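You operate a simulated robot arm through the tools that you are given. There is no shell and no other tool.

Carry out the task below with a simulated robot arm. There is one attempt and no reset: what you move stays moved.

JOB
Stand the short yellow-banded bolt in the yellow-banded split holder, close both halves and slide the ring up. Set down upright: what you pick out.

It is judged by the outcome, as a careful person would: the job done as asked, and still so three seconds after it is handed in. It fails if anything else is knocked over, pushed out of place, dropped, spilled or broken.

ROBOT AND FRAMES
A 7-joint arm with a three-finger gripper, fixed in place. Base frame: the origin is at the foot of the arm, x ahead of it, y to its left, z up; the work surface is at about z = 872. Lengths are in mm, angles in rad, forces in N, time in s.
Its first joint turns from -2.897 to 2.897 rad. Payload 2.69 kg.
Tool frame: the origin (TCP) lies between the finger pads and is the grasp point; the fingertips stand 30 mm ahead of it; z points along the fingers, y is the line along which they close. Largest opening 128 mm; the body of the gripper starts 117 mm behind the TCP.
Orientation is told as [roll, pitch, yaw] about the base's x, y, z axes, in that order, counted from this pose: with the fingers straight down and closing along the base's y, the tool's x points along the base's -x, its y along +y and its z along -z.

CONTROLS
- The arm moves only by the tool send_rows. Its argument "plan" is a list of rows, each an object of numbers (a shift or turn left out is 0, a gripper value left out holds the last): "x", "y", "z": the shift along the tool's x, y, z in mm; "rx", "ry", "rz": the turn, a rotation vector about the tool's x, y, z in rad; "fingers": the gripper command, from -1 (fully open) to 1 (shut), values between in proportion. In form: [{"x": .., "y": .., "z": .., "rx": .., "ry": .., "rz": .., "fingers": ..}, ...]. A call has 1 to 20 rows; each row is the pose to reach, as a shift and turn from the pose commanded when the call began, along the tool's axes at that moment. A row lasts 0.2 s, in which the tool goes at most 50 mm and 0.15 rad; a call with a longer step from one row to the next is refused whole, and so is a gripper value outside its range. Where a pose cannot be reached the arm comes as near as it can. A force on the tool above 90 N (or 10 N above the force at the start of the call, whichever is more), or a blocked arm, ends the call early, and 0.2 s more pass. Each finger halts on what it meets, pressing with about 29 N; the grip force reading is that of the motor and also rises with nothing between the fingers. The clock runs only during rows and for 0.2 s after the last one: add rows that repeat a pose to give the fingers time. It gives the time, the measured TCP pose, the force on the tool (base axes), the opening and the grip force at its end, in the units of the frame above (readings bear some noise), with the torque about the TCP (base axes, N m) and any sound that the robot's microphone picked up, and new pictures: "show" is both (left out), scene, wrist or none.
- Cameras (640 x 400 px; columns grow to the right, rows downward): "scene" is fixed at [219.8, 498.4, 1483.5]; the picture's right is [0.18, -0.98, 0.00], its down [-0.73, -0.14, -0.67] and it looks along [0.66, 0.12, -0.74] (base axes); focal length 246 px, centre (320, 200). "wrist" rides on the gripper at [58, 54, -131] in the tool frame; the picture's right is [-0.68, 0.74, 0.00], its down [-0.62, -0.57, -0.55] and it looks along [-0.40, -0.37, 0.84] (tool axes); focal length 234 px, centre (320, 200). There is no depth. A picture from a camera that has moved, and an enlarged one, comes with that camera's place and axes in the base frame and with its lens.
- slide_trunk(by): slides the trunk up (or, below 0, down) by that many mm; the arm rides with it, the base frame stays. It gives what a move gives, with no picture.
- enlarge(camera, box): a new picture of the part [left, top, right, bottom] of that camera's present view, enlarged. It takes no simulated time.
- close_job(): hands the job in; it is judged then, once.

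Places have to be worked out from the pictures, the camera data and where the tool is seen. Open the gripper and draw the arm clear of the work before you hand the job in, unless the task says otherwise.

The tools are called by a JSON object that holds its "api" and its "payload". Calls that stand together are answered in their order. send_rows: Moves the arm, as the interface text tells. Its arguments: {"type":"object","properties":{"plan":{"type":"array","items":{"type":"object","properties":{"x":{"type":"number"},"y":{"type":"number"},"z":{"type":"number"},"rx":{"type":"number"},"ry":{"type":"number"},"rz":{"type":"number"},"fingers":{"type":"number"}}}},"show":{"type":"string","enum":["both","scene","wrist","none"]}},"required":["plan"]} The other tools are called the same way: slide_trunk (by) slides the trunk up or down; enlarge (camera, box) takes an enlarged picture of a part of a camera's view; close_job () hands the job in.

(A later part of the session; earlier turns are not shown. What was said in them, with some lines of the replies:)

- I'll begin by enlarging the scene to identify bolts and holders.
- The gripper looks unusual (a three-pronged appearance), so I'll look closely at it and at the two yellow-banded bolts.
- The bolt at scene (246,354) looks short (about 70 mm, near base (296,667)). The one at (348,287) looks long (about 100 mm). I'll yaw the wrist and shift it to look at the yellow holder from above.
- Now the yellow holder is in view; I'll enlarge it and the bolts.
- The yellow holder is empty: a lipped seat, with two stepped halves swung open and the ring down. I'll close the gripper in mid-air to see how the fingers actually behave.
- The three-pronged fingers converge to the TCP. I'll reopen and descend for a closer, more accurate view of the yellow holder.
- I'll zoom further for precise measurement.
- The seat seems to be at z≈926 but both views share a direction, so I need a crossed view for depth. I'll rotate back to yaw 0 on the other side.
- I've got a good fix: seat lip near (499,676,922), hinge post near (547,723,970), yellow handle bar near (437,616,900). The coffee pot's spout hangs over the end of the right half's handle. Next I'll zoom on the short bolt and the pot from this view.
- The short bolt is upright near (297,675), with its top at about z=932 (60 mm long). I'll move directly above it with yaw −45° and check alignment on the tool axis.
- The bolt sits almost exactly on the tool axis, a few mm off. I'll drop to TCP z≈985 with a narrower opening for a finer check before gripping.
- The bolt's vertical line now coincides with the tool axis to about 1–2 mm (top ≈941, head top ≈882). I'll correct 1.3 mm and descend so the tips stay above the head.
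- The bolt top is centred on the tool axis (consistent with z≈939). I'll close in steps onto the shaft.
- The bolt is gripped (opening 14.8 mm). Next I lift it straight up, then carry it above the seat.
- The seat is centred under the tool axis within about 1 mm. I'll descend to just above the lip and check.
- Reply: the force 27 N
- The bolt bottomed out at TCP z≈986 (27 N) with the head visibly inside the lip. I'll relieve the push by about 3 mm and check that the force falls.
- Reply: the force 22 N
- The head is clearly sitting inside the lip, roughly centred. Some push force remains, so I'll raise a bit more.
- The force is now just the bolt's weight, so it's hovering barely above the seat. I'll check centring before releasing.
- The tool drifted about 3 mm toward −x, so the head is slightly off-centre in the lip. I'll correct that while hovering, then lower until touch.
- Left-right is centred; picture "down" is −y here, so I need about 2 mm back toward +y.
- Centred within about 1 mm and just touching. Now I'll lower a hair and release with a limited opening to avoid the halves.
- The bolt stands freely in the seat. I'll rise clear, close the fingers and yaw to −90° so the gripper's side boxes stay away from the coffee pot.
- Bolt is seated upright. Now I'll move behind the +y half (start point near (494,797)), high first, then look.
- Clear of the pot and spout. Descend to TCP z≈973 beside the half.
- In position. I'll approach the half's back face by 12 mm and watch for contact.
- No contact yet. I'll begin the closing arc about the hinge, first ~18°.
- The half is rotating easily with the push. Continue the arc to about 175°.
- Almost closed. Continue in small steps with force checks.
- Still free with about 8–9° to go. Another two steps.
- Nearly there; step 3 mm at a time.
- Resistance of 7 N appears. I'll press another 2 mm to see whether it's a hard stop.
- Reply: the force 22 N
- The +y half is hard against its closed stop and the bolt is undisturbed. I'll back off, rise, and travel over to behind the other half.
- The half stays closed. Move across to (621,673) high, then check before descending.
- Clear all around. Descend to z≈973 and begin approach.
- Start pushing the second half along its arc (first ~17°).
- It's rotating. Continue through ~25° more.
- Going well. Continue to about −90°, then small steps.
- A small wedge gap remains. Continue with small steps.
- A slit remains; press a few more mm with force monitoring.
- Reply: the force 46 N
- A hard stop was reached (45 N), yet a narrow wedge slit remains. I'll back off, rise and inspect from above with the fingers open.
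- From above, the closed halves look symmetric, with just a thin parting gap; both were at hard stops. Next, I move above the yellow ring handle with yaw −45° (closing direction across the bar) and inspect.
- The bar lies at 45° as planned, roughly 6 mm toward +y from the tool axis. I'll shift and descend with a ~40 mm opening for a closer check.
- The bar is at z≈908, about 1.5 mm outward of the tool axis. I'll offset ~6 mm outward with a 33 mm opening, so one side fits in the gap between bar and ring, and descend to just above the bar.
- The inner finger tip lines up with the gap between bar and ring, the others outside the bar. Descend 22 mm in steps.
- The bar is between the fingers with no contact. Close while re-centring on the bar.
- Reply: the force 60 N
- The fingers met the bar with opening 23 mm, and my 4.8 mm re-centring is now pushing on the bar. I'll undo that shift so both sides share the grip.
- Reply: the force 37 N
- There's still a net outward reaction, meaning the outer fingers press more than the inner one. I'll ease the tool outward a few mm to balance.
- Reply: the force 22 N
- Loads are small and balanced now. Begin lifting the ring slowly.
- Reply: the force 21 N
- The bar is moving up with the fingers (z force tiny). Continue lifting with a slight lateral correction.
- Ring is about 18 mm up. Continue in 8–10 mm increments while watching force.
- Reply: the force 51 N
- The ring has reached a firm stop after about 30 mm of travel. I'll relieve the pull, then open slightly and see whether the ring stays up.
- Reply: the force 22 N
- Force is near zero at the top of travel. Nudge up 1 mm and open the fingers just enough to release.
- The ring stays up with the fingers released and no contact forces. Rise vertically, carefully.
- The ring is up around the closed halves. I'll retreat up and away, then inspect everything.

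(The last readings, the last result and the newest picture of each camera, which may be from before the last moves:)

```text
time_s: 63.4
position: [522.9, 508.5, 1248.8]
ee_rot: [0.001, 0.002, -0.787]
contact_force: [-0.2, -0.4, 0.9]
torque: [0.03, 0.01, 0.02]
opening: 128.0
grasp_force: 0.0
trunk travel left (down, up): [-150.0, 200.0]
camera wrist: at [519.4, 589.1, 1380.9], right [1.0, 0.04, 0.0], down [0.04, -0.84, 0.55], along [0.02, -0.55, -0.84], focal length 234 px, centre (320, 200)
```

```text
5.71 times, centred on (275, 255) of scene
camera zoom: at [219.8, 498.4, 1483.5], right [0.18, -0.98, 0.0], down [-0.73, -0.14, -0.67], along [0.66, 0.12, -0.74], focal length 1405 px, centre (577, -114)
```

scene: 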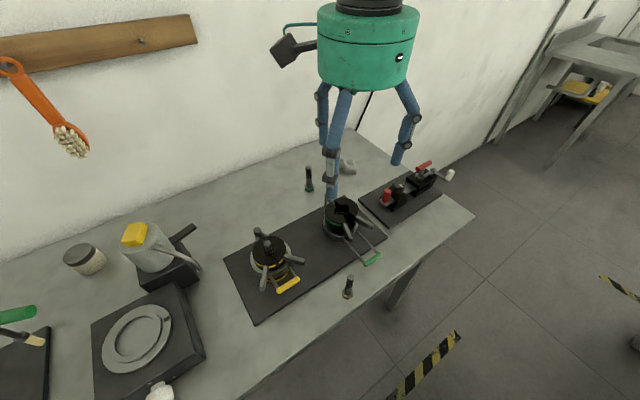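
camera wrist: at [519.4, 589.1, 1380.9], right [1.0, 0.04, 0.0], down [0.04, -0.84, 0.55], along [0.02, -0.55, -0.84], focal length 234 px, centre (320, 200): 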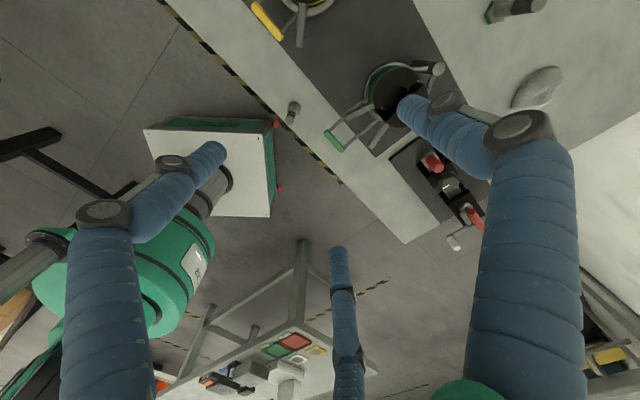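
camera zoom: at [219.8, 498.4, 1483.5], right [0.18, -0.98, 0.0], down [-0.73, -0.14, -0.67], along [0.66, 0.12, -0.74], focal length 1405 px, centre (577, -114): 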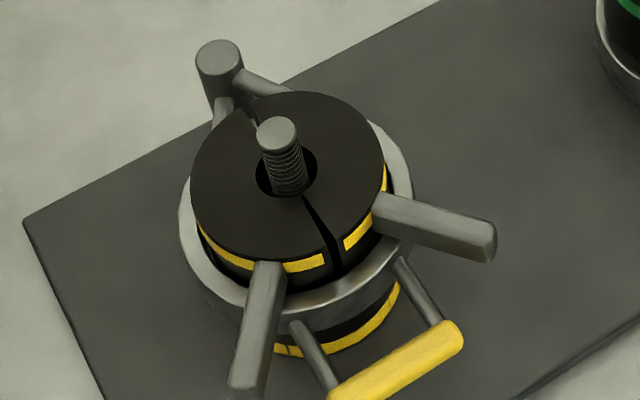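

Final check: the short yellow bolt is upright in the yellow holder and both halves are shut. The ring has stayed up under the handles, nothing else was disturbed, and the arm is clear with the gripper open. I'm handing the job in.

{"api": "close_job", "payload": {}}

```text
The job is handed in.
```

I stood the short yellow-banded bolt upright in the yellow-banded holder, closed both halves around it and slid the ring up. I then handed the job in; no verdict came back.

- **Bolt:** it sits head down inside the seat's lip and stayed upright after release. The yellow holder was empty at the start, so the bolt was the only thing I picked up.
- **Halves:** I pushed each one until it hit a hard stop. A thin gap of a few millimetres remains between them at the front. I took this as how the holder closes, because both stopped at matching positions.
- **Ring:** it rose about 30 mm to a firm stop under the handles. It was still up when I last looked, a few seconds after I let go.
- **Surroundings:** the last pictures showed nothing else knocked over or moved. The arm was clear with the gripper open when I handed in.
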